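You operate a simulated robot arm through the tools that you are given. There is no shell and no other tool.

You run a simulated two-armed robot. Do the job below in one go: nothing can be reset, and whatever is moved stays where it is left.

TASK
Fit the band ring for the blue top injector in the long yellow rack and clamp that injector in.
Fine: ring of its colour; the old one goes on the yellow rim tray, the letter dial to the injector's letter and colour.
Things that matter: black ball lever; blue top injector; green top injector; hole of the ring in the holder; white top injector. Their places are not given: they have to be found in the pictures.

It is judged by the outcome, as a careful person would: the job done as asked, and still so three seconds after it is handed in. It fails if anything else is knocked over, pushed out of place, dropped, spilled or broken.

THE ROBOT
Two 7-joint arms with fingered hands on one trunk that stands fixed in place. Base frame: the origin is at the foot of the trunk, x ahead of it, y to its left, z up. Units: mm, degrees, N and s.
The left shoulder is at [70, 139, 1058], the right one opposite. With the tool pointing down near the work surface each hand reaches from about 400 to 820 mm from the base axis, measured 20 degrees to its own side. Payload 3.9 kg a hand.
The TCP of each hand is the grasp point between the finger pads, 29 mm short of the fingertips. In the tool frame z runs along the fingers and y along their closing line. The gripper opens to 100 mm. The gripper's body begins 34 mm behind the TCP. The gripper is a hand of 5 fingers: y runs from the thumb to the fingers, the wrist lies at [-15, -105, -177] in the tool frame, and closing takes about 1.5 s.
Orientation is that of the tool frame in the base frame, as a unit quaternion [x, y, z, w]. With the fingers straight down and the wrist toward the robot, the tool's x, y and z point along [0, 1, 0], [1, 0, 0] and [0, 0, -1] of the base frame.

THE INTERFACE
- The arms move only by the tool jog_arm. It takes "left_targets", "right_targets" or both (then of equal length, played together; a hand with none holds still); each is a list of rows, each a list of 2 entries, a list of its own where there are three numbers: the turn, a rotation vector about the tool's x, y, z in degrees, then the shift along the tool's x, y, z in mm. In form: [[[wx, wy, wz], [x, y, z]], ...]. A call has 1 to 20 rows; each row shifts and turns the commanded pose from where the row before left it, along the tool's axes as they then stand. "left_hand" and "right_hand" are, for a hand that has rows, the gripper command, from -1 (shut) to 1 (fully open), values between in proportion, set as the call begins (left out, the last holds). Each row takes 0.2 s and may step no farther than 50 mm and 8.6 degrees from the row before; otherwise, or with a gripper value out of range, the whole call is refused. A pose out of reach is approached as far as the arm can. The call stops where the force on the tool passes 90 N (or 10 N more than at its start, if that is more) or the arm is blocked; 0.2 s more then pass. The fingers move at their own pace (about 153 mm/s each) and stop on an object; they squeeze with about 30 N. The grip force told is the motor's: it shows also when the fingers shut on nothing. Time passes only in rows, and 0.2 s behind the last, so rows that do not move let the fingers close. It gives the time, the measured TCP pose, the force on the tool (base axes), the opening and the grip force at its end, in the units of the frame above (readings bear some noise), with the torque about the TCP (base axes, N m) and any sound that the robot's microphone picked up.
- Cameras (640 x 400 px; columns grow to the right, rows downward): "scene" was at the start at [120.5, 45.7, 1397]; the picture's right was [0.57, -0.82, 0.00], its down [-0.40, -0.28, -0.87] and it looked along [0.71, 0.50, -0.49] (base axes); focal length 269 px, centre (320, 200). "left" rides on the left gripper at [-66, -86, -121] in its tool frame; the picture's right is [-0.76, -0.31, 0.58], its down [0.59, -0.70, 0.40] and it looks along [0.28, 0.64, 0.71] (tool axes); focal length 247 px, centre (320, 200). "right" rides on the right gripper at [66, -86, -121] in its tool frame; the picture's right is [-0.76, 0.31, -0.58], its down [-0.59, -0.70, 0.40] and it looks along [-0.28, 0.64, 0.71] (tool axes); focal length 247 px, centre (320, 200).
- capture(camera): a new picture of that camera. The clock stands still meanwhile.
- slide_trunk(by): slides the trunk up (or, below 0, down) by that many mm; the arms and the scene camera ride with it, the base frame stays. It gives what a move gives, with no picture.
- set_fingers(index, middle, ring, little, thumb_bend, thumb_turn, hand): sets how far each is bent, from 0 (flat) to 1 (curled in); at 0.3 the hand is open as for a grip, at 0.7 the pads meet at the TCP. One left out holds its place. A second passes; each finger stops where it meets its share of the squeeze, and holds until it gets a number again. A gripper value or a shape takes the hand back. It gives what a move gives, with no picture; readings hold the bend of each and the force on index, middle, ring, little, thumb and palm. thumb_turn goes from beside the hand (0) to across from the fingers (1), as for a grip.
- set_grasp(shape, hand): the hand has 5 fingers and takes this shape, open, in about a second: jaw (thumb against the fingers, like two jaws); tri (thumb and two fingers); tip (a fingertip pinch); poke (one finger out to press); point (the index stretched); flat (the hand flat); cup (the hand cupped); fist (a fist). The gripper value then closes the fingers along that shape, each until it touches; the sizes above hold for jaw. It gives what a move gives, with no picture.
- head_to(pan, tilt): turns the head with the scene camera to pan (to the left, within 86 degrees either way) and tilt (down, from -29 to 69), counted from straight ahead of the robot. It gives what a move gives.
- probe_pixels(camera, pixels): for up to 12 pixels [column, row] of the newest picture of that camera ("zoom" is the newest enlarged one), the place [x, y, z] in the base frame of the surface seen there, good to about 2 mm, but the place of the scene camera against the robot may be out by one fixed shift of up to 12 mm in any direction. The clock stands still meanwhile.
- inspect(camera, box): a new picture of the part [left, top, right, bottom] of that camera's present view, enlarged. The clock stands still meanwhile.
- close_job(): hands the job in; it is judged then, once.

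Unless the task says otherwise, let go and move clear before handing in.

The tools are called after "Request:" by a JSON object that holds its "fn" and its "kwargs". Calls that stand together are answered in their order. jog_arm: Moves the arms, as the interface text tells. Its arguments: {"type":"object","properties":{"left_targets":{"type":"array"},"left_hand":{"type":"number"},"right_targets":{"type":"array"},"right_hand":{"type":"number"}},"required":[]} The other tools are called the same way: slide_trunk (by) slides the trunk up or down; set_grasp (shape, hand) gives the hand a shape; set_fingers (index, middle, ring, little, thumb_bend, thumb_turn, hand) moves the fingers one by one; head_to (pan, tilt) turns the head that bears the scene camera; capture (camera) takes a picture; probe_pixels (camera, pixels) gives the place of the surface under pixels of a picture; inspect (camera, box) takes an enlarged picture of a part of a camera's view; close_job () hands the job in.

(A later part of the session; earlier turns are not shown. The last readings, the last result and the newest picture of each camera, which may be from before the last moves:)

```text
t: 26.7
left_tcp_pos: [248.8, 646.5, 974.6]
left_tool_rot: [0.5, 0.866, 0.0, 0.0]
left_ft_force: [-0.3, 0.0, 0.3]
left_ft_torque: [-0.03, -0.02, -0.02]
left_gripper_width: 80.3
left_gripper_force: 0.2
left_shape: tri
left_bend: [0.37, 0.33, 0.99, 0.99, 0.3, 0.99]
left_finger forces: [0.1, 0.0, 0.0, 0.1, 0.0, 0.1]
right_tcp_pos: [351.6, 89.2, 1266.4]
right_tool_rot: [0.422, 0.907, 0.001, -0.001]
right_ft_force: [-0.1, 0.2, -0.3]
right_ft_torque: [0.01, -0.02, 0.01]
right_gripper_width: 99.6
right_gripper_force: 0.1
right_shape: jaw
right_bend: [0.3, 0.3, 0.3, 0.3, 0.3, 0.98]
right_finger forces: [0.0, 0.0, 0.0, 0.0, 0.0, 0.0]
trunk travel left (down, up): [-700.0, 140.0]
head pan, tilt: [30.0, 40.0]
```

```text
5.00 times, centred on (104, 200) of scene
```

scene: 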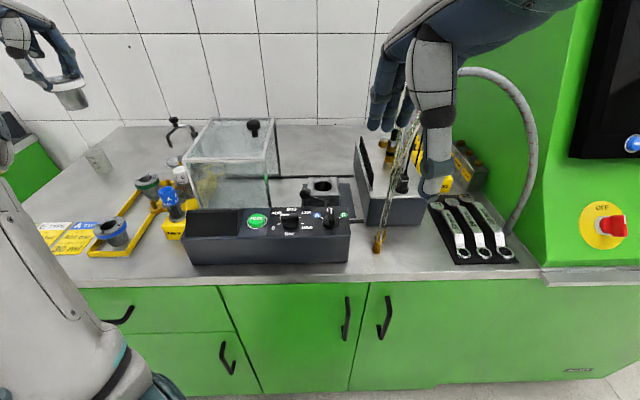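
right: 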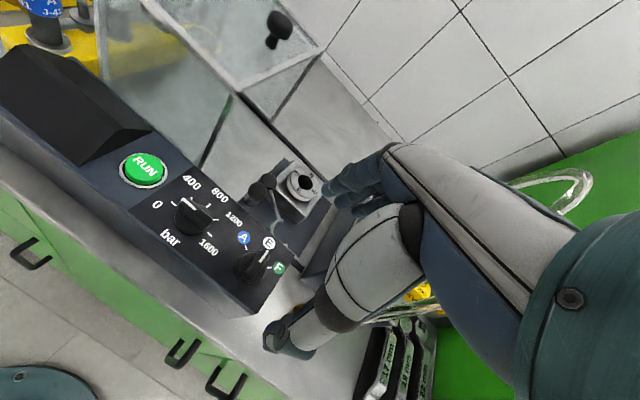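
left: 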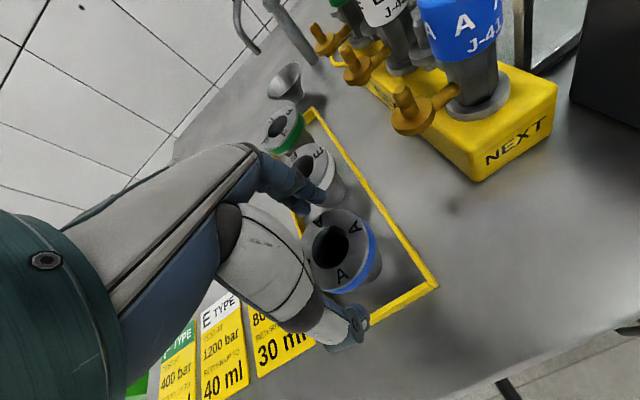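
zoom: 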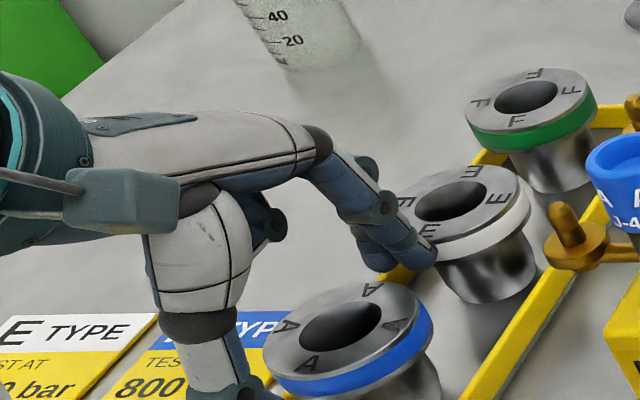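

No contacts. I'll close on the A ring now.

Request:
{"fn": "jog_arm", "kwargs": {"left_targets": [[[0, 0, 0], [0, 0, 0]], [[0, 0, 0], [0, 0, 0]], [[0, 0, 0], [0, 0, 0]], [[0, 0, 0], [0, 0, 0]], [[0, 0, 0], [0, 0, 0]], [[0, 0, 0], [0, 0, 0]], [[0, 0, 0], [0, 0, 0]]], "left_hand": -1}}

Request:
{"fn": "capture", "kwargs": {"camera": "left"}}

Request:
{"fn": "inspect", "kwargs": {"camera": "scene", "box": [40, 160, 168, 240]}}

```text
t: 28.3
left_tcp_pos: [249.3, 646.7, 974.1]
left_tool_rot: [0.501, 0.866, 0.001, 0.0]
left_ft_force: [0.9, 0.5, -0.6]
left_ft_torque: [0.01, -0.02, -0.01]
left_gripper_width: 49.1
left_gripper_force: 30.0
left_shape: tri
left_bend: [0.41, 0.45, 1.0, 1.0, 0.32, 1.0]
left_finger forces: [12.8, 13.2, 0.0, 0.0, 25.0, 0.0]
right_tcp_pos: [349.9, 89.8, 1267.0]
right_tool_rot: [0.421, 0.907, 0.0, -0.001]
right_ft_force: [-0.1, -0.3, 0.0]
right_ft_torque: [-0.01, 0.01, 0.01]
right_gripper_width: 99.7
right_gripper_force: 0.0
right_shape: jaw
right_bend: [0.3, 0.3, 0.3, 0.3, 0.3, 0.98]
right_finger forces: [0.1, 0.1, 0.0, 0.0, 0.1, 0.0]
trunk travel left (down, up): [-700.0, 140.0]
head pan, tilt: [30.0, 40.0]
```

```text
taken
```

left: 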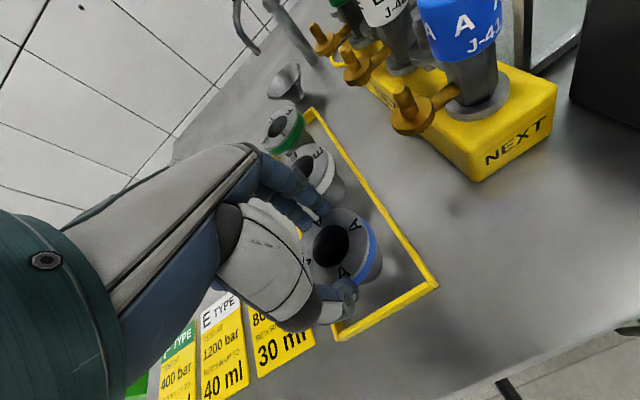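

```text
5.00 times, centred on (104, 200) of scene
```

zoom: 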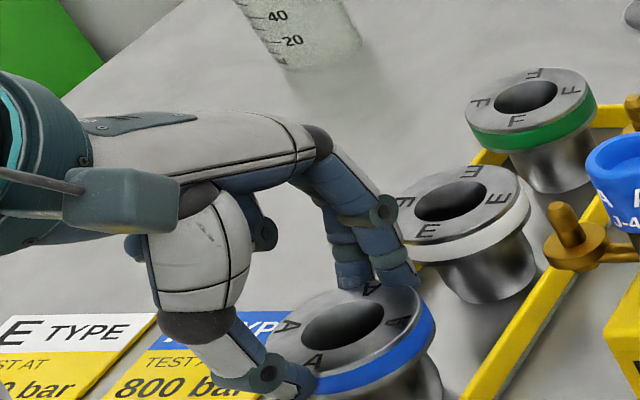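

Gripped (13/13/25 N). I'll lift slowly then up above knob height, and look at the ring in the grip.

Request:
{"fn": "jog_arm", "kwargs": {"left_targets": [[[0, 0, 0], [0, 0, -8]], [[0, 0, 0], [0, 0, -15]], [[0, 0, 0], [0, 0, -28]], [[0, 0, 0], [0, 0, -40]], [[0, 0, 0], [0, 0, -45]], [[0, 0, 0], [0, 0, -45]], [[0, 0, 0], [0, 0, -45]], [[0, 0, 0], [0, 0, -45]]]}}

Request:
{"fn": "capture", "kwargs": {"camera": "left"}}

Request:
{"fn": "inspect", "kwargs": {"camera": "left", "box": [282, 200, 394, 270]}}

Request:
{"fn": "inspect", "kwargs": {"camera": "scene", "box": [0, 20, 224, 160]}}

```text
t: 30.1
left_tcp_pos: [246.6, 646.6, 1245.9]
left_tool_rot: [0.499, 0.866, 0.0, -0.001]
left_ft_force: [0.1, -0.3, -2.7]
left_ft_torque: [0.02, -0.01, 0.01]
left_gripper_width: 48.6
left_gripper_force: 30.2
left_shape: tri
left_bend: [0.41, 0.45, 1.0, 1.0, 0.32, 1.0]
left_finger forces: [13.0, 13.1, 0.1, 0.0, 25.0, 0.0]
right_tcp_pos: [350.5, 88.7, 1265.4]
right_tool_rot: [0.421, 0.907, 0.001, -0.001]
right_ft_force: [0.7, 0.0, 0.6]
right_ft_torque: [-0.03, -0.02, -0.02]
right_gripper_width: 99.7
right_gripper_force: 0.0
right_shape: jaw
right_bend: [0.3, 0.3, 0.3, 0.3, 0.3, 0.98]
right_finger forces: [0.0, 0.2, 0.0, 0.0, 0.0, 0.1]
trunk travel left (down, up): [-700.0, 140.0]
head pan, tilt: [30.0, 40.0]
```

```text
taken
```

left: 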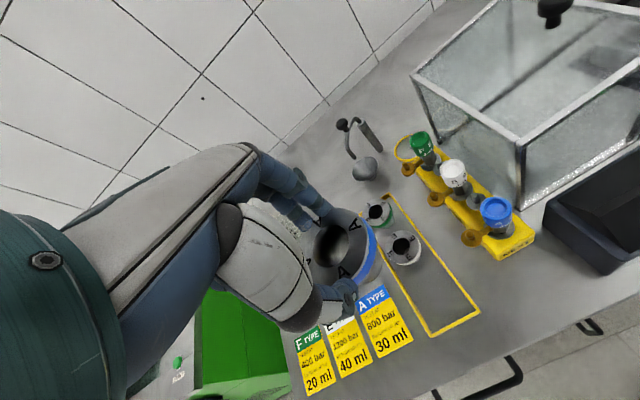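

```text
5.71 times, centred on (338, 235) of left
```

zoom: 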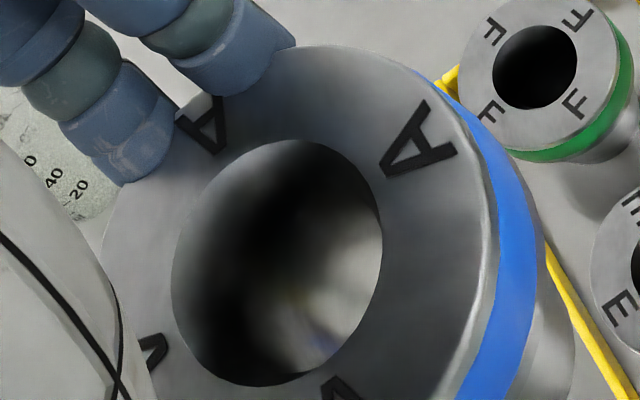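

```text
2.86 times, centred on (112, 90) of scene
```

zoom: 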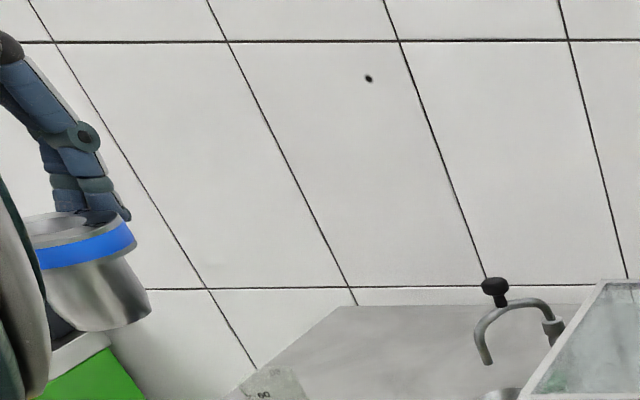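

I'll probe the held ring's top face for centre and tilt.

Request:
{"fn": "probe_pixels", "kwargs": {"camera": "left", "pixels": [[311, 249], [334.5, 223], [350.5, 240], [328.4, 269.5], [341, 213], [357, 220], [366, 243], [360, 265], [303, 240], [318, 272], [345, 260], [318, 230]]}}

```text
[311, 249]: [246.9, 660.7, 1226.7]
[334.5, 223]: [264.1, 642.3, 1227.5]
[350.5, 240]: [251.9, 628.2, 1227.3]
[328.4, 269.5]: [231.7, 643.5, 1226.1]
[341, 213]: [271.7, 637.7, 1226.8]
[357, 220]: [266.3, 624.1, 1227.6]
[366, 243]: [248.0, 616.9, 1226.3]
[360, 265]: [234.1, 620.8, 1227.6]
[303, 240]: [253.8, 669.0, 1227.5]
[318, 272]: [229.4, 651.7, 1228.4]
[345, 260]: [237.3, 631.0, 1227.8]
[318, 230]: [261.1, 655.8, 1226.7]
```

The ring is level; centre (248.8,643.6), top 18.8 below TCP. I'll carry it over to above the holder.

Request:
{"fn": "jog_arm", "kwargs": {"left_targets": [[[0, 0, 0], [-38.7, 13.6, 0]], [[0, 0, 0], [-38.7, 13.6, 0]], [[0, 0, 0], [-38.7, 13.6, 0]], [[0, 0, 0], [-38.7, 13.6, 0]], [[0, 0, 0], [-38.7, 13.6, 0]], [[0, 0, 0], [-38.7, 13.6, 0]], [[0, 0, 0], [-38.7, 13.6, 0]], [[0, 0, 0], [-38.7, 13.6, 0]], [[0, 0, 0], [-38.7, 13.6, 0]], [[0, 0, 0], [-38.7, 13.6, 0]], [[0, 0, 0], [-38.7, 13.6, 0]], [[0, 0, 0], [-38.7, 13.6, 0]]]}}

Request:
{"fn": "jog_arm", "kwargs": {"left_targets": [[[0, 0, 0], [0, 0, 40]], [[0, 0, 0], [0, 0, 40]], [[0, 0, 0], [0, 0, 40]], [[0, 0, 0], [0, 0, 40]], [[0, 0, 0], [0, 0, 30]], [[0, 0, 0], [0, 0, 0]]]}}

Request:
{"fn": "capture", "kwargs": {"camera": "left"}}

Request:
{"fn": "inspect", "kwargs": {"camera": "left", "box": [290, 190, 450, 290]}}

```text
t: 32.7
left_tcp_pos: [627.0, 329.1, 1245.9]
left_tool_rot: [0.5, 0.866, 0.0, -0.001]
left_ft_force: [0.5, -0.8, -2.0]
left_ft_torque: [0.01, 0.06, -0.01]
left_gripper_width: 48.8
left_gripper_force: 30.2
left_shape: tri
left_bend: [0.41, 0.45, 1.0, 1.0, 0.32, 1.0]
left_finger forces: [13.2, 13.3, 0.0, 0.0, 24.9, 0.0]
right_tcp_pos: [353.6, 88.0, 1266.2]
right_tool_rot: [0.422, 0.907, 0.0, -0.001]
right_ft_force: [0.4, 0.2, -1.0]
right_ft_torque: [-0.01, 0.02, 0.01]
right_gripper_width: 100.0
right_gripper_force: 0.1
right_shape: jaw
right_bend: [0.3, 0.3, 0.3, 0.3, 0.3, 0.98]
right_finger forces: [0.1, 0.0, 0.1, 0.0, 0.0, 0.0]
trunk travel left (down, up): [-700.0, 140.0]
head pan, tilt: [30.0, 40.0]
```

```text
t: 34.1
left_tcp_pos: [622.3, 328.5, 1055.7]
left_tool_rot: [0.5, 0.866, 0.0, 0.0]
left_ft_force: [0.4, -0.1, -2.2]
left_ft_torque: [0.02, 0.0, 0.0]
left_gripper_width: 48.4
left_gripper_force: 29.4
left_shape: tri
left_bend: [0.41, 0.45, 1.0, 1.0, 0.32, 1.0]
left_finger forces: [12.9, 13.2, 0.1, 0.1, 24.9, 0.0]
right_tcp_pos: [350.0, 90.0, 1265.5]
right_tool_rot: [0.422, 0.907, 0.001, -0.001]
right_ft_force: [0.5, 0.9, -0.1]
right_ft_torque: [0.02, -0.01, 0.03]
right_gripper_width: 99.9
right_gripper_force: 0.0
right_shape: jaw
right_bend: [0.3, 0.3, 0.3, 0.3, 0.3, 0.98]
right_finger forces: [0.0, 0.1, 0.0, 0.0, 0.0, 0.1]
trunk travel left (down, up): [-700.0, 140.0]
head pan, tilt: [30.0, 40.0]
```

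```text
taken
```

left: 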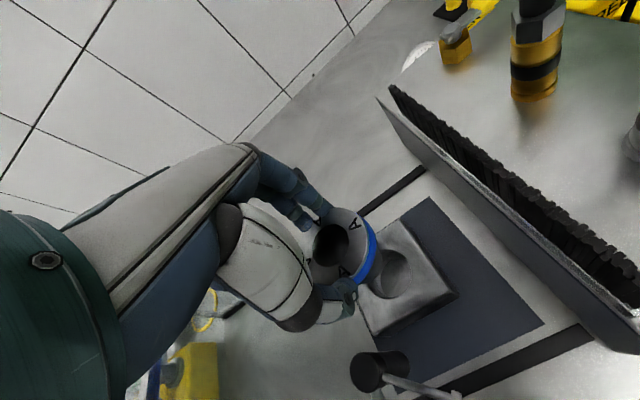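

```text
4.00 times, centred on (370, 240) of left
```

zoom: 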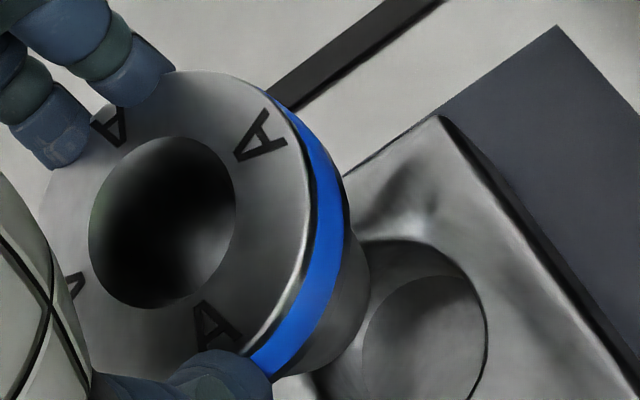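

Request:
{"fn": "probe_pixels", "kwargs": {"camera": "zoom", "pixels": [[85, 230], [187, 131], [240, 198], [148, 312], [95, 175], [225, 165], [218, 275], [105, 290], [492, 330], [412, 235], [470, 278], [478, 385]]}}

Request:
{"fn": "probe_pixels", "kwargs": {"camera": "zoom", "pixels": [[60, 200], [240, 100], [290, 160], [290, 260], [240, 330], [492, 300], [440, 248], [385, 238], [492, 360], [455, 260], [480, 395], [488, 310]]}}

```text
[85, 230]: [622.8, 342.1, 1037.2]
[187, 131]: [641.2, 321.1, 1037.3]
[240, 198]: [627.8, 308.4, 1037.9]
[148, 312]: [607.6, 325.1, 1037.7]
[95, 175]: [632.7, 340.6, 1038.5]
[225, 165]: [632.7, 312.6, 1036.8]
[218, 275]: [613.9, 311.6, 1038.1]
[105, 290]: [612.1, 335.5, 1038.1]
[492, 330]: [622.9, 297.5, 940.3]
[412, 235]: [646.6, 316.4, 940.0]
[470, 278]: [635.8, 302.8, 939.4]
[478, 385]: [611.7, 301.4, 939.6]
```

```text
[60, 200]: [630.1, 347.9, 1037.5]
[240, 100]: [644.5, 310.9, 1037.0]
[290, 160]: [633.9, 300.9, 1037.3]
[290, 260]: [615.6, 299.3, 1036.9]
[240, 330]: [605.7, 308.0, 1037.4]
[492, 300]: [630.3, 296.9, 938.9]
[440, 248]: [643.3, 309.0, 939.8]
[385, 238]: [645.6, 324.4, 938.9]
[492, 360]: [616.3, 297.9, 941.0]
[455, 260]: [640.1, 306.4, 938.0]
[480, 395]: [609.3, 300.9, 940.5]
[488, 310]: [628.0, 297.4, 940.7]
```

Ring centre is (623.9,324.6) and seat centre ≈ (622.5,322.3), clearance ~4 mm. I'll correct and lower most of the way.

Request:
{"fn": "jog_arm", "kwargs": {"left_targets": [[[0, 0, 0], [-1.3, -2.3, 0]], [[0, 0, 0], [0, 0, 30]], [[0, 0, 0], [0, 0, 20]], [[0, 0, 0], [0, 0, 10]]]}}

Request:
{"fn": "inspect", "kwargs": {"camera": "left", "box": [290, 190, 450, 290]}}

Request:
{"fn": "inspect", "kwargs": {"camera": "scene", "box": [272, 140, 368, 200]}}

```text
t: 35.1
left_tcp_pos: [621.0, 324.5, 994.8]
left_tool_rot: [0.5, 0.866, -0.001, 0.0]
left_ft_force: [-0.2, -0.6, -0.8]
left_ft_torque: [0.0, 0.01, -0.02]
left_gripper_width: 48.6
left_gripper_force: 30.2
left_shape: tri
left_bend: [0.41, 0.45, 1.0, 1.0, 0.32, 1.0]
left_finger forces: [13.1, 13.3, 0.0, 0.1, 24.9, 0.0]
right_tcp_pos: [350.7, 89.0, 1267.4]
right_tool_rot: [0.422, 0.906, 0.0, -0.001]
right_ft_force: [0.7, 0.5, -0.6]
right_ft_torque: [0.0, 0.02, -0.05]
right_gripper_width: 99.8
right_gripper_force: 0.0
right_shape: jaw
right_bend: [0.3, 0.3, 0.3, 0.3, 0.3, 0.98]
right_finger forces: [0.0, 0.1, 0.0, 0.0, 0.0, 0.1]
trunk travel left (down, up): [-700.0, 140.0]
head pan, tilt: [30.0, 40.0]
```

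```text
4.00 times, centred on (370, 240) of left
```

zoom: 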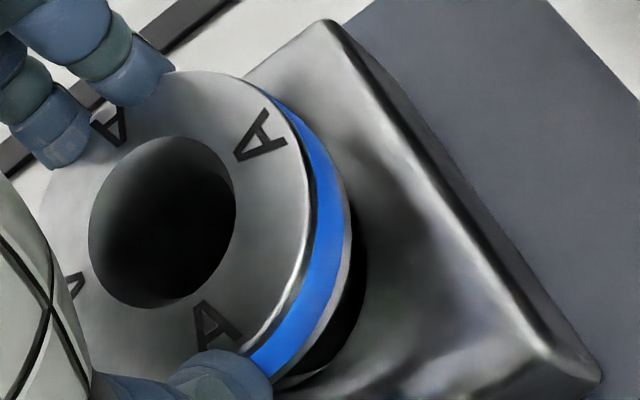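

```text
6.67 times, centred on (320, 170) of scene
```

zoom: 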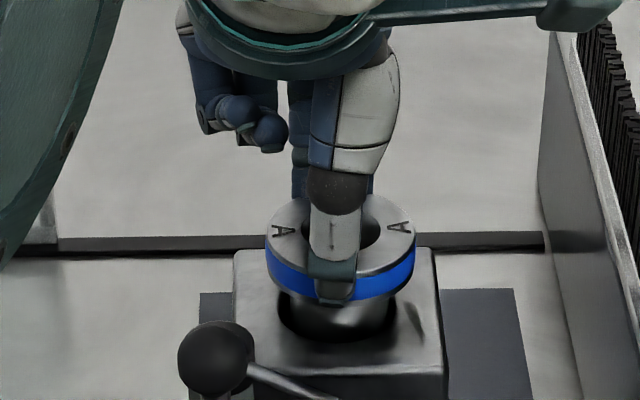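

The ring's body is entering the seat freely. I'll lower the remaining ~20 mm in smaller steps.

Request:
{"fn": "jog_arm", "kwargs": {"left_targets": [[[0, 0, 0], [0, 0, 10]], [[0, 0, 0], [0, 0, 6]], [[0, 0, 0], [0, 0, 3]]]}}

Request:
{"fn": "jog_arm", "kwargs": {"left_targets": [[[0, 0, 0], [0, 0, 1.5]]]}}

Request:
{"fn": "jog_arm", "kwargs": {"left_targets": [[[0, 0, 0], [0, 0, 1]]]}}

Request:
{"fn": "inspect", "kwargs": {"camera": "scene", "box": [272, 140, 368, 200]}}

```text
t: 35.9
left_tcp_pos: [619.8, 324.4, 975.5]
left_tool_rot: [0.5, 0.866, 0.0, -0.001]
left_ft_force: [-0.9, -1.0, -2.2]
left_ft_torque: [0.01, -0.02, 0.01]
left_gripper_width: 48.4
left_gripper_force: 30.3
left_shape: tri
left_bend: [0.41, 0.45, 1.0, 1.0, 0.32, 1.0]
left_finger forces: [13.1, 13.2, 0.1, 0.0, 25.0, 0.0]
right_tcp_pos: [350.7, 89.1, 1265.2]
right_tool_rot: [0.422, 0.907, -0.001, 0.0]
right_ft_force: [0.7, 0.6, 1.0]
right_ft_torque: [-0.02, 0.02, -0.03]
right_gripper_width: 99.8
right_gripper_force: 0.1
right_shape: jaw
right_bend: [0.3, 0.3, 0.3, 0.3, 0.3, 0.98]
right_finger forces: [0.0, 0.0, 0.0, 0.0, 0.1, 0.0]
trunk travel left (down, up): [-700.0, 140.0]
head pan, tilt: [30.0, 40.0]
```

```text
t: 36.3
left_tcp_pos: [620.7, 324.7, 975.0]
left_tool_rot: [0.5, 0.866, 0.0, 0.0]
left_ft_force: [-0.4, 0.3, 1.1]
left_ft_torque: [0.07, -0.05, -0.02]
left_gripper_width: 48.5
left_gripper_force: 29.6
left_shape: tri
left_bend: [0.41, 0.45, 1.0, 1.0, 0.32, 1.0]
left_finger forces: [13.2, 13.6, 0.0, 0.0, 25.2, 0.1]
right_tcp_pos: [349.9, 88.3, 1265.2]
right_tool_rot: [0.422, 0.907, 0.001, 0.0]
right_ft_force: [0.4, -0.4, -0.2]
right_ft_torque: [0.01, -0.01, 0.01]
right_gripper_width: 99.7
right_gripper_force: 0.0
right_shape: jaw
right_bend: [0.3, 0.3, 0.3, 0.3, 0.3, 0.98]
right_finger forces: [0.0, 0.1, 0.1, 0.0, 0.0, 0.0]
trunk travel left (down, up): [-700.0, 140.0]
head pan, tilt: [30.0, 40.0]
```

```text
t: 36.7
left_tcp_pos: [621.3, 324.0, 974.2]
left_tool_rot: [0.5, 0.866, 0.001, 0.0]
left_ft_force: [0.7, 0.6, 3.0]
left_ft_torque: [0.06, -0.13, 0.01]
left_gripper_width: 48.6
left_gripper_force: 30.3
left_shape: tri
left_bend: [0.41, 0.45, 1.0, 1.0, 0.32, 1.0]
left_finger forces: [13.6, 14.0, 0.0, 0.1, 24.9, 0.1]
right_tcp_pos: [348.7, 89.0, 1265.9]
right_tool_rot: [0.422, 0.907, 0.001, -0.001]
right_ft_force: [0.2, 0.3, -0.5]
right_ft_torque: [-0.02, 0.0, -0.02]
right_gripper_width: 99.7
right_gripper_force: 0.1
right_shape: jaw
right_bend: [0.3, 0.3, 0.3, 0.3, 0.3, 0.98]
right_finger forces: [0.0, 0.0, 0.1, 0.1, 0.0, 0.1]
trunk travel left (down, up): [-700.0, 140.0]
head pan, tilt: [30.0, 40.0]
```

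```text
6.67 times, centred on (320, 170) of scene
```

zoom: 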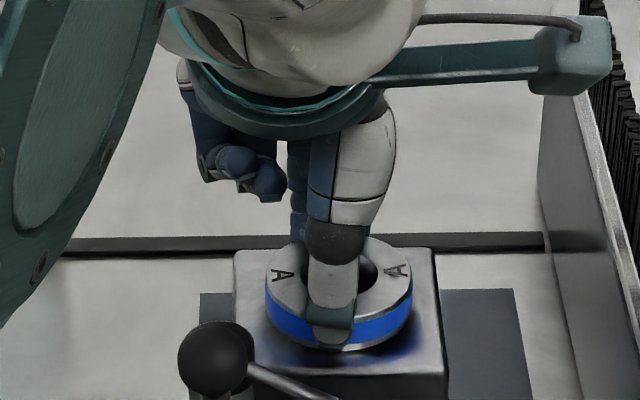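

The blue ring is seated (contact at the same height the E ring was). I'll open and lift away.

Request:
{"fn": "jog_arm", "kwargs": {"left_targets": [[[0, 0, 0], [0, 0, 0]], [[0, 0, 0], [0, 0, 0]], [[0, 0, 0], [0, 0, 0]], [[0, 0, 0], [0, 0, 0]]], "left_hand": 0.9}}

Request:
{"fn": "jog_arm", "kwargs": {"left_targets": [[[0, 0, 0], [0, 0, -10]], [[0, 0, 0], [0, 0, -30]], [[0, 0, 0], [0, 0, -40]], [[0, 0, 0], [0, 0, -40]]]}}

Request:
{"fn": "capture", "kwargs": {"camera": "left"}}

Request:
{"fn": "inspect", "kwargs": {"camera": "left", "box": [330, 230, 442, 300]}}

```text
t: 37.7
left_tcp_pos: [620.6, 324.5, 973.3]
left_tool_rot: [0.501, 0.866, 0.0, 0.0]
left_ft_force: [-0.3, -0.4, 0.2]
left_ft_torque: [-0.01, -0.04, 0.01]
left_gripper_width: 94.9
left_gripper_force: 0.1
left_shape: tri
left_bend: [0.32, 0.3, 0.99, 0.99, 0.31, 0.98]
left_finger forces: [0.0, 0.1, 0.0, 0.0, 0.0, 0.1]
right_tcp_pos: [351.3, 89.4, 1265.2]
right_tool_rot: [0.423, 0.906, 0.0, -0.001]
right_ft_force: [0.6, -0.1, 0.2]
right_ft_torque: [0.0, 0.0, 0.01]
right_gripper_width: 99.9
right_gripper_force: 0.1
right_shape: jaw
right_bend: [0.3, 0.3, 0.3, 0.3, 0.3, 0.98]
right_finger forces: [0.0, 0.1, 0.0, 0.0, 0.0, 0.1]
trunk travel left (down, up): [-700.0, 140.0]
head pan, tilt: [30.0, 40.0]
```

```text
t: 38.7
left_tcp_pos: [619.1, 325.9, 1095.5]
left_tool_rot: [0.5, 0.866, 0.0, 0.0]
left_ft_force: [0.2, -0.2, 0.6]
left_ft_torque: [0.0, 0.0, 0.02]
left_gripper_width: 94.6
left_gripper_force: 0.0
left_shape: tri
left_bend: [0.32, 0.3, 0.99, 0.99, 0.31, 0.98]
left_finger forces: [0.0, 0.0, 0.0, 0.0, 0.1, 0.0]
right_tcp_pos: [349.9, 88.3, 1265.9]
right_tool_rot: [0.421, 0.907, 0.0, 0.0]
right_ft_force: [-0.6, -0.4, -0.5]
right_ft_torque: [0.02, 0.0, -0.03]
right_gripper_width: 99.8
right_gripper_force: 0.0
right_shape: jaw
right_bend: [0.3, 0.3, 0.3, 0.3, 0.3, 0.98]
right_finger forces: [0.1, 0.1, 0.1, 0.0, 0.0, 0.0]
trunk travel left (down, up): [-700.0, 140.0]
head pan, tilt: [30.0, 40.0]
```

```text
taken
```

left: 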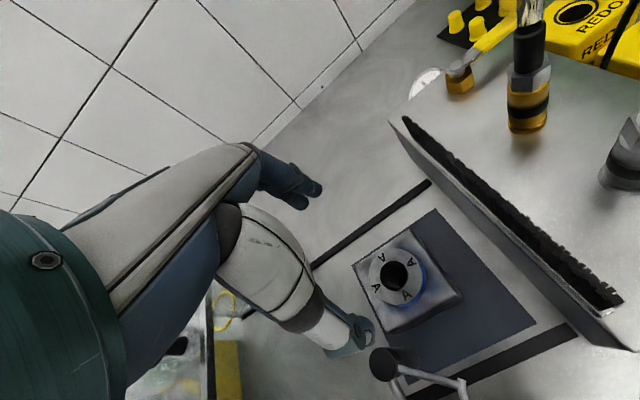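

```text
5.71 times, centred on (386, 265) of left
```

zoom: 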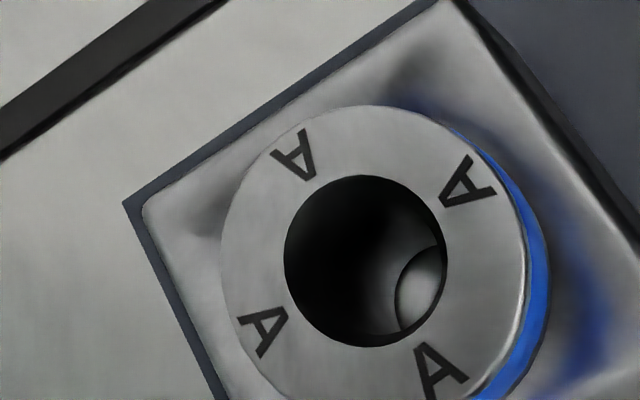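

The blue A ring sits in the holder. I'll measure its hole centre now.

Request:
{"fn": "probe_pixels", "kwargs": {"camera": "zoom", "pixels": [[281, 260], [450, 262], [365, 171], [365, 350], [305, 200], [425, 200], [428, 325], [305, 322], [224, 250], [523, 260], [365, 108], [290, 390]]}}

```text
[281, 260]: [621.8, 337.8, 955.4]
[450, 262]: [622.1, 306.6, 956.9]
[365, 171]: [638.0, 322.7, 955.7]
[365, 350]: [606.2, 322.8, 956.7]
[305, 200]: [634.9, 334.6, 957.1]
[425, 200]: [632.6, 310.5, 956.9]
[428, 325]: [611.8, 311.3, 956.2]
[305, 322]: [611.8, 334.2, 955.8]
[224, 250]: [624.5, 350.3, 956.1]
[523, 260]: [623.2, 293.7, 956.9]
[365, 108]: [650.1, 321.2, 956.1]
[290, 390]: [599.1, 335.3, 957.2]
```

Hole centre is (622.4,322.6). Now I'll travel high over to the blue injector.

Request:
{"fn": "jog_arm", "kwargs": {"left_targets": [[[0, 0, 0], [0, 0, -40]], [[0, 0, 0], [0, 0, -40]], [[0, 0, 0], [0, 0, -40]], [[0, 0, 0], [0, 0, -30]], [[0, 0, 0], [36.7, -14.2, 0]], [[0, 0, 0], [36.7, -14.2, 0]], [[0, 0, 0], [36.7, -14.2, 0]], [[0, 0, 0], [36.7, -14.2, 0]], [[0, 0, 0], [36.7, -14.2, 0]], [[0, 0, 0], [36.7, -14.2, 0]], [[0, 0, 0], [36.7, -14.2, 0]], [[0, 0, 0], [36.7, -14.2, 0]], [[0, 0, 0], [36.7, -14.2, 0]], [[0, 0, 0], [0, 0, 40]], [[0, 0, 0], [0, 0, 40]], [[0, 0, 0], [0, 0, 0]]]}}

Request:
{"fn": "capture", "kwargs": {"camera": "left"}}

Request:
{"fn": "capture", "kwargs": {"camera": "scene"}}

```text
t: 42.1
left_tcp_pos: [343.2, 546.9, 1164.9]
left_tool_rot: [0.5, 0.866, 0.0, 0.001]
left_ft_force: [-0.3, 0.5, -0.6]
left_ft_torque: [-0.01, -0.03, 0.03]
left_gripper_width: 95.0
left_gripper_force: 0.1
left_shape: tri
left_bend: [0.32, 0.3, 0.99, 0.99, 0.3, 0.98]
left_finger forces: [0.1, 0.0, 0.0, 0.0, 0.0, 0.1]
right_tcp_pos: [350.1, 88.2, 1267.6]
right_tool_rot: [0.422, 0.907, 0.0, 0.0]
right_ft_force: [-0.3, 0.0, -0.1]
right_ft_torque: [0.02, 0.0, 0.01]
right_gripper_width: 99.9
right_gripper_force: 0.0
right_shape: jaw
right_bend: [0.3, 0.3, 0.3, 0.3, 0.3, 0.98]
right_finger forces: [0.0, 0.0, 0.0, 0.0, 0.0, 0.1]
trunk travel left (down, up): [-700.0, 140.0]
head pan, tilt: [30.0, 40.0]
```

```text
taken
```

left: 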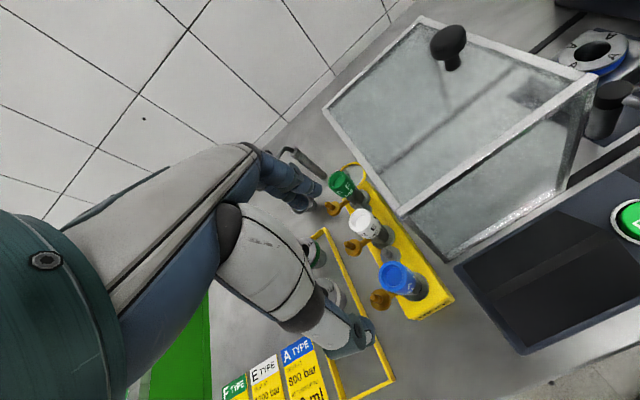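

```text
taken
```

scene: 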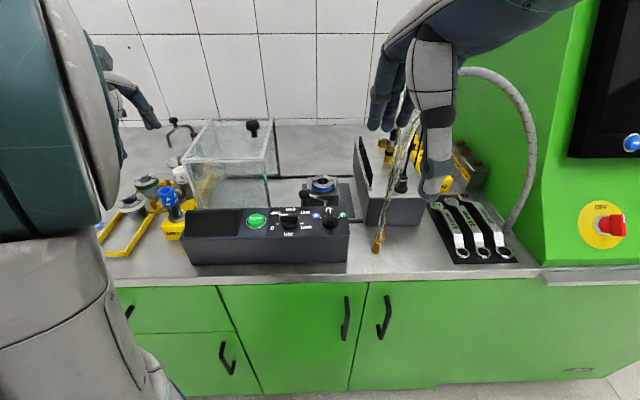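

I'm above the blue injector. I'll zoom in and measure the cap, connector and plug.

Request:
{"fn": "inspect", "kwargs": {"camera": "left", "box": [354, 240, 450, 300]}}

Request:
{"fn": "inspect", "kwargs": {"camera": "scene", "box": [130, 155, 242, 225]}}

```text
6.67 times, centred on (402, 270) of left
```

zoom: 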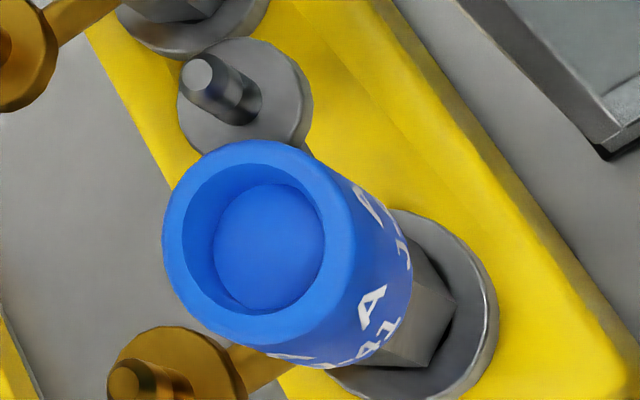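

```text
5.71 times, centred on (186, 190) of scene
```

zoom: 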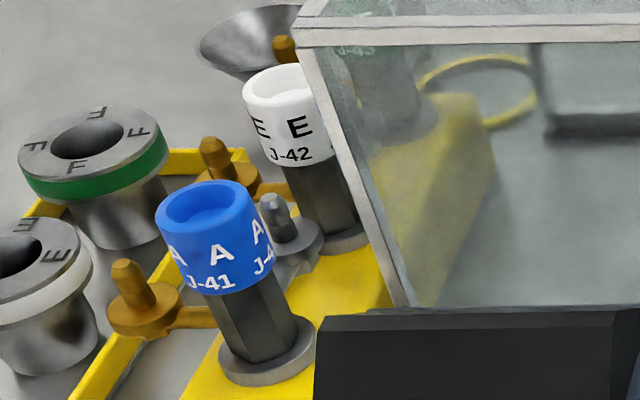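

There's a grey fitting right behind the blue injector; I'll probe it and the surroundings to see whether it belongs to the injector.

Request:
{"fn": "probe_pixels", "kwargs": {"camera": "left", "pixels": [[384.5, 251], [390, 255], [397, 251], [382, 258], [398, 244], [373, 297], [383, 293], [376, 300], [391, 296], [420, 285], [426, 290], [415, 294]]}}

Request:
{"fn": "inspect", "kwargs": {"camera": "left", "box": [364, 232, 428, 272]}}

Request:
{"fn": "inspect", "kwargs": {"camera": "scene", "box": [150, 180, 214, 220]}}

```text
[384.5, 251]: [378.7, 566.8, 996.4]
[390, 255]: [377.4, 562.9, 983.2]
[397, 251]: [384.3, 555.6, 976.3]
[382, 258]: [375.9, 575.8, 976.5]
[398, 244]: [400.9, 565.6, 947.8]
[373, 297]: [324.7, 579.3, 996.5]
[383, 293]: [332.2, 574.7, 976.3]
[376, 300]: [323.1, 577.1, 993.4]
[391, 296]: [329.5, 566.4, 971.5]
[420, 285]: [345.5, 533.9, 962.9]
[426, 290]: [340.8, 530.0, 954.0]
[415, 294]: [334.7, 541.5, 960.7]
```

```text
10.00 times, centred on (396, 252) of left
```

zoom: 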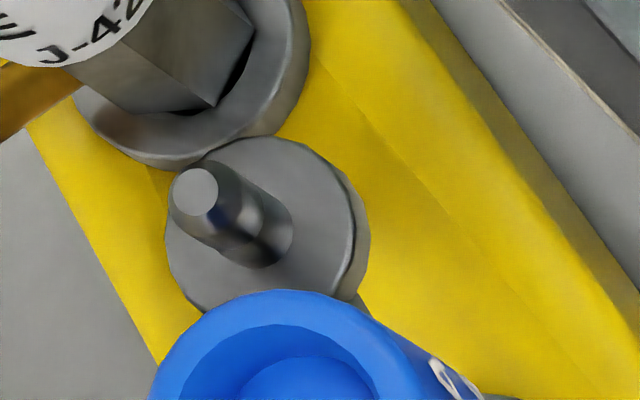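

```text
10.00 times, centred on (182, 200) of scene
```

zoom: 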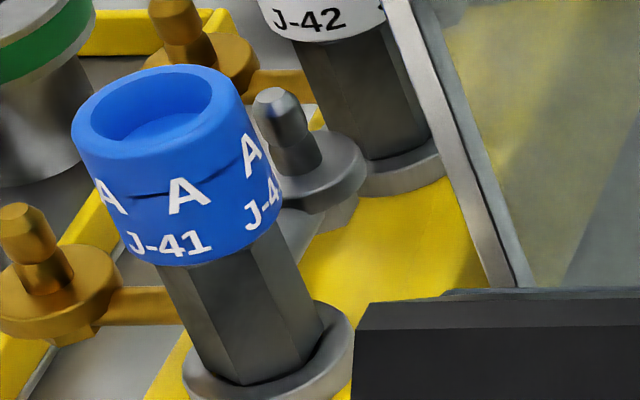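

The grey fitting belongs to the blue injector (grey stud at 30°, orange at 120°, stud tops z≈996). I'll grip the cap above the studs, so measure the cap rim precisely.

Request:
{"fn": "probe_pixels", "kwargs": {"camera": "left", "pixels": [[380.3, 275.2], [392.2, 262.8], [404.3, 273.8], [393.3, 289.5], [383.5, 267.2], [401, 265.2], [402.5, 284.5], [383, 284.5], [410, 280], [414, 282], [408, 291], [395, 277]]}}

```text
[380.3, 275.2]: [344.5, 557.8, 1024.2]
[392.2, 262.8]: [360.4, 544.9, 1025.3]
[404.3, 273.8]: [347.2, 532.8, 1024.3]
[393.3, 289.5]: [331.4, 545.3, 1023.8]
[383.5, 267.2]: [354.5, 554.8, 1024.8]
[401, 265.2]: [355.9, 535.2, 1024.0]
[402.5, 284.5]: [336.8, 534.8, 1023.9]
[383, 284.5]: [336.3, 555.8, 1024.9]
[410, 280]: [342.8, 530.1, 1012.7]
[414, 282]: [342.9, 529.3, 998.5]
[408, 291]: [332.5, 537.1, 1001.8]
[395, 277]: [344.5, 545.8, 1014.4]
```

Cap centre is (345.9,545.2), R≈16, rim z 1024. I'll narrow the opening, align and descend part way.

Request:
{"fn": "jog_arm", "kwargs": {"left_targets": [[[0, 0, 0], [-2.6, 1.3, 0]], [[0, 0, 0], [0, 0, 35]], [[0, 0, 0], [0, 0, 35]], [[0, 0, 0], [0, 0, 30]], [[0, 0, 0], [0, 0, 0]]], "left_hand": 0.5}}

Request:
{"fn": "capture", "kwargs": {"camera": "left"}}

Request:
{"fn": "inspect", "kwargs": {"camera": "left", "box": [250, 180, 410, 280]}}

Request:
{"fn": "inspect", "kwargs": {"camera": "scene", "box": [110, 130, 238, 210]}}

```text
t: 43.3
left_tcp_pos: [346.1, 546.0, 1062.7]
left_tool_rot: [0.5, 0.866, 0.0, 0.0]
left_ft_force: [0.7, -0.8, 0.0]
left_ft_torque: [-0.02, -0.04, 0.03]
left_gripper_width: 75.2
left_gripper_force: 0.1
left_shape: tri
left_bend: [0.39, 0.34, 0.99, 0.99, 0.3, 0.99]
left_finger forces: [0.0, 0.0, 0.0, 0.0, 0.0, 0.0]
right_tcp_pos: [351.3, 88.0, 1267.3]
right_tool_rot: [0.422, 0.906, -0.001, -0.001]
right_ft_force: [0.6, -0.3, 1.4]
right_ft_torque: [0.0, 0.03, 0.03]
right_gripper_width: 99.8
right_gripper_force: 0.1
right_shape: jaw
right_bend: [0.3, 0.3, 0.3, 0.3, 0.3, 0.98]
right_finger forces: [0.1, 0.1, 0.1, 0.0, 0.0, 0.0]
trunk travel left (down, up): [-700.0, 140.0]
head pan, tilt: [30.0, 40.0]
```

```text
taken
```

left: 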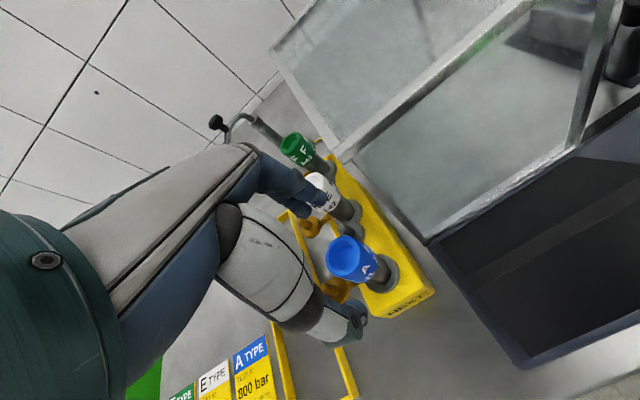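

```text
4.00 times, centred on (330, 230) of left
```

zoom: 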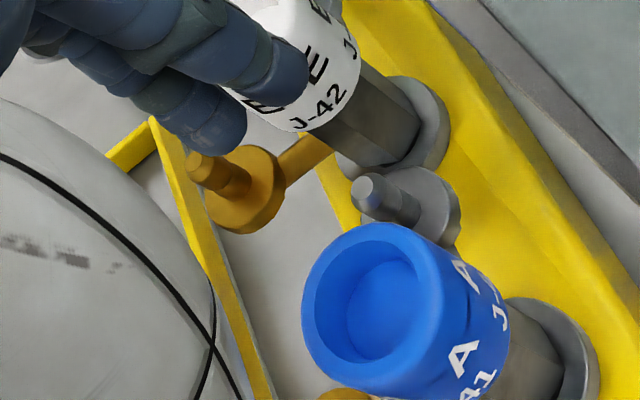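

```text
5.00 times, centred on (174, 170) of scene
```

zoom: 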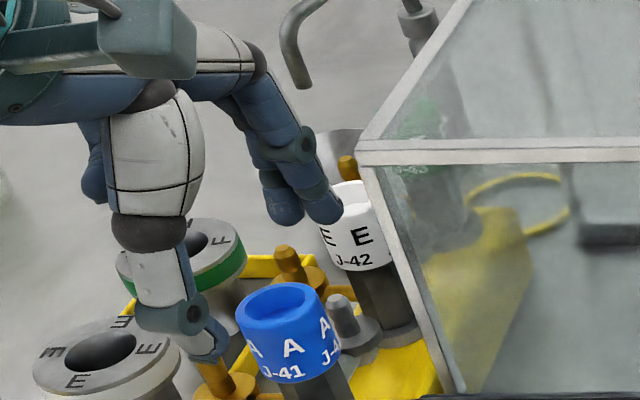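

Request:
{"fn": "probe_pixels", "kwargs": {"camera": "zoom", "pixels": [[320, 200], [335, 160], [300, 150], [285, 205], [300, 180], [330, 215], [205, 345], [220, 320], [190, 320], [180, 280], [205, 360], [215, 345]]}}

Request:
{"fn": "probe_pixels", "kwargs": {"camera": "left", "pixels": [[322, 203], [325, 198], [318, 205], [312, 190], [305, 214], [300, 215], [296, 205], [308, 207], [362, 325], [355, 340], [350, 310], [365, 318]]}}

```text
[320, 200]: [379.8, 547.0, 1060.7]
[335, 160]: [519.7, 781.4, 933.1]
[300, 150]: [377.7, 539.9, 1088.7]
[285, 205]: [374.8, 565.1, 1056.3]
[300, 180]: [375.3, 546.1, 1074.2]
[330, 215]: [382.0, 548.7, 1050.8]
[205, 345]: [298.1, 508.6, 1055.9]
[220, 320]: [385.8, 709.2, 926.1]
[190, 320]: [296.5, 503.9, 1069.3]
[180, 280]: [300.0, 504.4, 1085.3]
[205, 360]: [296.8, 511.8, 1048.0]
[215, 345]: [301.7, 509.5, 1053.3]
```

```text
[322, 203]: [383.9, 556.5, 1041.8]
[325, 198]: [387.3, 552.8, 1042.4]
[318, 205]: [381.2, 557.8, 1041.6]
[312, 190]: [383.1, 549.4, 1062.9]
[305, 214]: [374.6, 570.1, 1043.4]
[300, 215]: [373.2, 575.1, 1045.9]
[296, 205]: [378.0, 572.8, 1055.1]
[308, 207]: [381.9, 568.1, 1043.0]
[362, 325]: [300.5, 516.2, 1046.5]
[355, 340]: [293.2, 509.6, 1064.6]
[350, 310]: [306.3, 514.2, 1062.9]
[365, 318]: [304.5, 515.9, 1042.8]
```

Tips are about 24 mm below TCP and clear. I'll descend 36 mm so the tips are just above the stud tops.

Request:
{"fn": "jog_arm", "kwargs": {"left_targets": [[[0, 0, 0], [0, 0, 20]], [[0, 0, 0], [0, 0, 10]], [[0, 0, 0], [0, 0, 6]]]}}

Request:
{"fn": "inspect", "kwargs": {"camera": "left", "box": [250, 180, 410, 280]}}

Request:
{"fn": "inspect", "kwargs": {"camera": "scene", "box": [110, 140, 238, 220]}}

```text
t: 44.1
left_tcp_pos: [346.4, 545.8, 1027.7]
left_tool_rot: [0.5, 0.866, 0.0, 0.0]
left_ft_force: [-0.3, 0.4, -0.4]
left_ft_torque: [0.01, -0.04, 0.0]
left_gripper_width: 75.3
left_gripper_force: 0.1
left_shape: tri
left_bend: [0.39, 0.34, 0.99, 0.99, 0.3, 0.99]
left_finger forces: [0.0, 0.1, 0.1, 0.0, 0.0, 0.1]
right_tcp_pos: [351.0, 89.6, 1266.3]
right_tool_rot: [0.421, 0.907, 0.001, -0.001]
right_ft_force: [-0.4, -0.2, -1.4]
right_ft_torque: [0.01, -0.04, 0.02]
right_gripper_width: 99.7
right_gripper_force: 0.1
right_shape: jaw
right_bend: [0.3, 0.3, 0.3, 0.3, 0.3, 0.98]
right_finger forces: [0.1, 0.0, 0.0, 0.1, 0.0, 0.1]
trunk travel left (down, up): [-700.0, 140.0]
head pan, tilt: [30.0, 40.0]
```

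```text
4.00 times, centred on (330, 230) of left
```

zoom: 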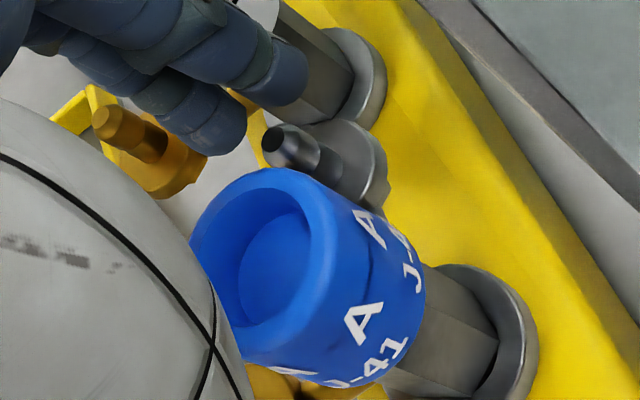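

```text
5.00 times, centred on (174, 180) of scene
```

zoom: 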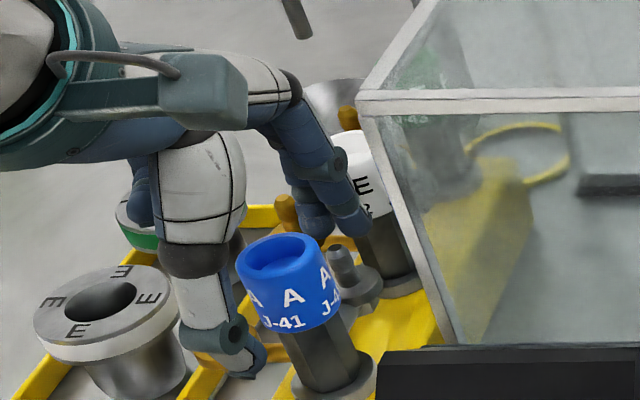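

All clear. I'll close on the blue cap.

Request:
{"fn": "jog_arm", "kwargs": {"left_targets": [[[0, 0, 0], [0, 0, 0]], [[0, 0, 0], [0, 0, 0]], [[0, 0, 0], [0, 0, 0]], [[0, 0, 0], [0, 0, 0]], [[0, 0, 0], [0, 0, 0]], [[0, 0, 0], [0, 0, 0]], [[0, 0, 0], [0, 0, 0]]], "left_hand": -1}}

Request:
{"fn": "inspect", "kwargs": {"camera": "left", "box": [250, 180, 410, 280]}}

Request:
{"fn": "inspect", "kwargs": {"camera": "scene", "box": [110, 140, 238, 220]}}

```text
t: 45.7
left_tcp_pos: [347.8, 544.9, 1026.5]
left_tool_rot: [0.5, 0.866, 0.0, 0.0]
left_ft_force: [-0.6, 0.4, 0.6]
left_ft_torque: [-0.05, 0.02, 0.03]
left_gripper_width: 23.9
left_gripper_force: 30.1
left_shape: tri
left_bend: [0.73, 0.56, 1.0, 1.0, 0.48, 1.0]
left_finger forces: [12.2, 13.8, 0.1, 0.0, 25.8, 0.0]
right_tcp_pos: [351.9, 89.5, 1267.0]
right_tool_rot: [0.422, 0.906, 0.0, -0.001]
right_ft_force: [0.4, -0.2, 0.3]
right_ft_torque: [0.03, 0.0, 0.02]
right_gripper_width: 100.0
right_gripper_force: 0.0
right_shape: jaw
right_bend: [0.3, 0.3, 0.3, 0.3, 0.3, 0.98]
right_finger forces: [0.1, 0.0, 0.0, 0.0, 0.0, 0.0]
trunk travel left (down, up): [-700.0, 140.0]
head pan, tilt: [30.0, 40.0]
```

```text
4.00 times, centred on (330, 230) of left
```

zoom: 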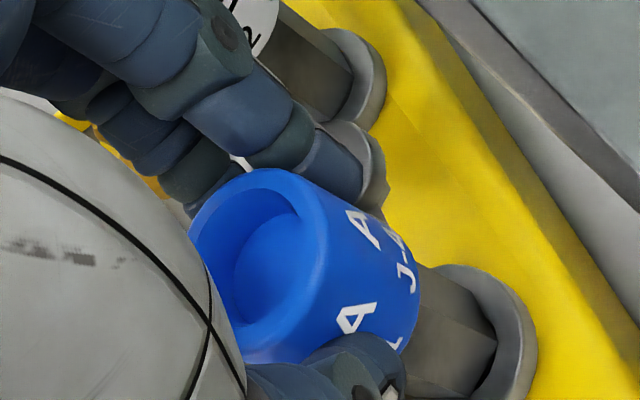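

```text
5.00 times, centred on (174, 180) of scene
```

zoom: 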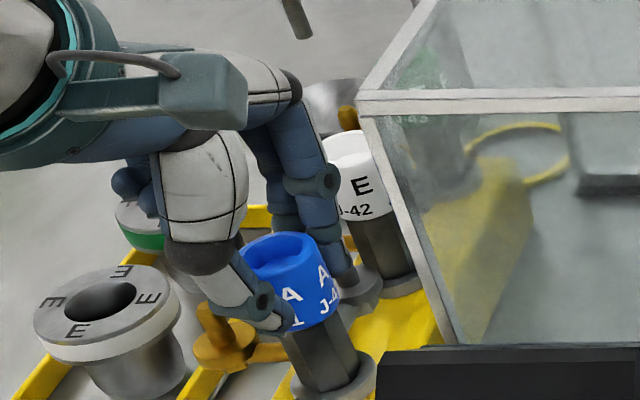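

The grip reads 12/14/26 N but the index is bent 0.73, so I'll test with a small slow lift and look.

Request:
{"fn": "jog_arm", "kwargs": {"left_targets": [[[0, 0, 0], [0, 0, -3]], [[0, 0, 0], [0, 0, -5]], [[0, 0, 0], [0, 0, -7]]]}}

Request:
{"fn": "capture", "kwargs": {"camera": "left"}}

Request:
{"fn": "inspect", "kwargs": {"camera": "left", "box": [250, 180, 410, 280]}}

Request:
{"fn": "inspect", "kwargs": {"camera": "scene", "box": [110, 140, 238, 220]}}

```text
t: 46.5
left_tcp_pos: [347.8, 543.9, 1041.5]
left_tool_rot: [0.5, 0.866, 0.0, 0.0]
left_ft_force: [0.1, -1.4, -2.5]
left_ft_torque: [-0.03, 0.01, -0.03]
left_gripper_width: 23.4
left_gripper_force: 30.0
left_shape: tri
left_bend: [0.73, 0.56, 1.0, 1.0, 0.48, 1.0]
left_finger forces: [12.1, 13.9, 0.1, 0.0, 25.6, 0.0]
right_tcp_pos: [350.2, 89.1, 1264.9]
right_tool_rot: [0.421, 0.907, 0.001, -0.002]
right_ft_force: [-0.2, -0.5, -0.3]
right_ft_torque: [0.0, -0.02, -0.02]
right_gripper_width: 99.6
right_gripper_force: 0.1
right_shape: jaw
right_bend: [0.3, 0.3, 0.3, 0.3, 0.3, 0.98]
right_finger forces: [0.0, 0.0, 0.0, 0.1, 0.0, 0.0]
trunk travel left (down, up): [-700.0, 140.0]
head pan, tilt: [30.0, 40.0]
```

```text
taken
```

left: 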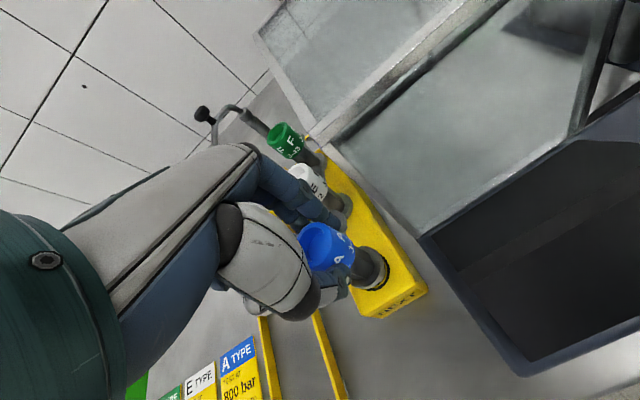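

```text
4.00 times, centred on (330, 230) of left
```

zoom: 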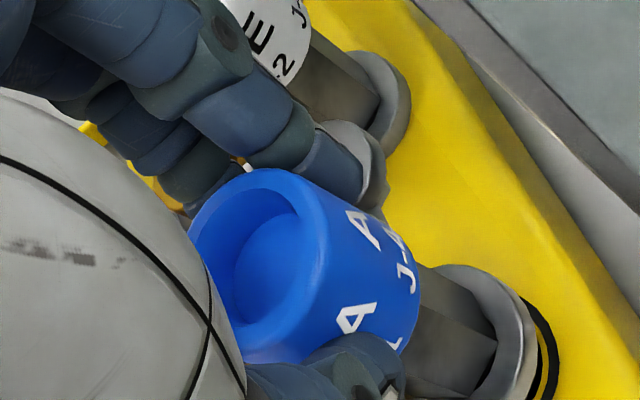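

```text
5.00 times, centred on (174, 180) of scene
```

zoom: 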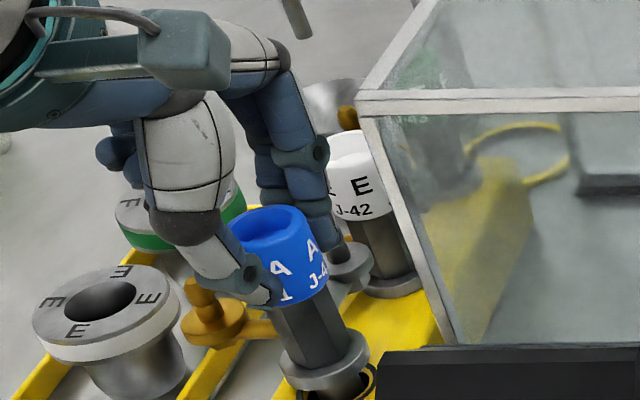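

The injector lifts with the hand (≈2.5 N) and appears upright. I'll continue lifting straight up until its shank is clear.

Request:
{"fn": "jog_arm", "kwargs": {"left_targets": [[[0, 0, 0], [0, 0, -10]], [[0, 0, 0], [0, 0, -15]], [[0, 0, 0], [0, 0, -20]], [[0, 0, 0], [0, 0, -20]]]}}

Request:
{"fn": "capture", "kwargs": {"camera": "left"}}

Request:
{"fn": "inspect", "kwargs": {"camera": "scene", "box": [80, 110, 240, 210]}}

```text
t: 47.5
left_tcp_pos: [346.9, 547.1, 1109.2]
left_tool_rot: [0.5, 0.866, 0.0, 0.0]
left_ft_force: [0.1, -0.2, -2.4]
left_ft_torque: [-0.03, 0.0, 0.04]
left_gripper_width: 23.9
left_gripper_force: 29.6
left_shape: tri
left_bend: [0.73, 0.56, 1.0, 1.0, 0.48, 1.0]
left_finger forces: [12.0, 14.1, 0.0, 0.1, 25.7, 0.0]
right_tcp_pos: [350.9, 88.7, 1266.7]
right_tool_rot: [0.422, 0.907, 0.0, 0.0]
right_ft_force: [-0.1, 0.2, 0.2]
right_ft_torque: [0.04, 0.0, -0.01]
right_gripper_width: 100.2
right_gripper_force: 0.0
right_shape: jaw
right_bend: [0.3, 0.3, 0.3, 0.3, 0.3, 0.98]
right_finger forces: [0.0, 0.0, 0.0, 0.0, 0.0, 0.0]
trunk travel left (down, up): [-700.0, 140.0]
head pan, tilt: [30.0, 40.0]
```

```text
taken
```

left: 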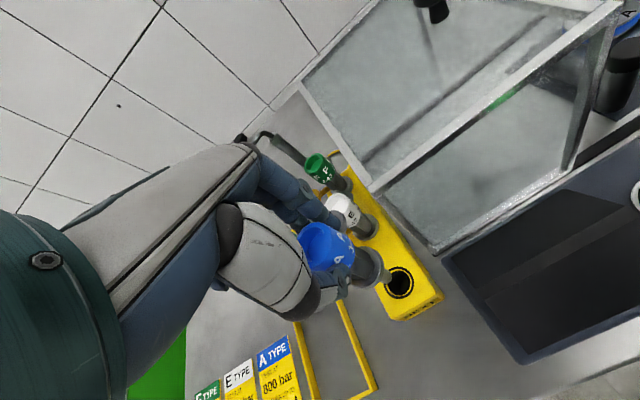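

```text
4.00 times, centred on (160, 160) of scene
```

zoom: 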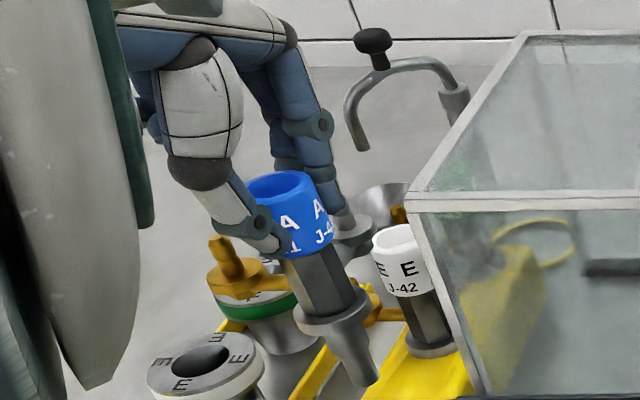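

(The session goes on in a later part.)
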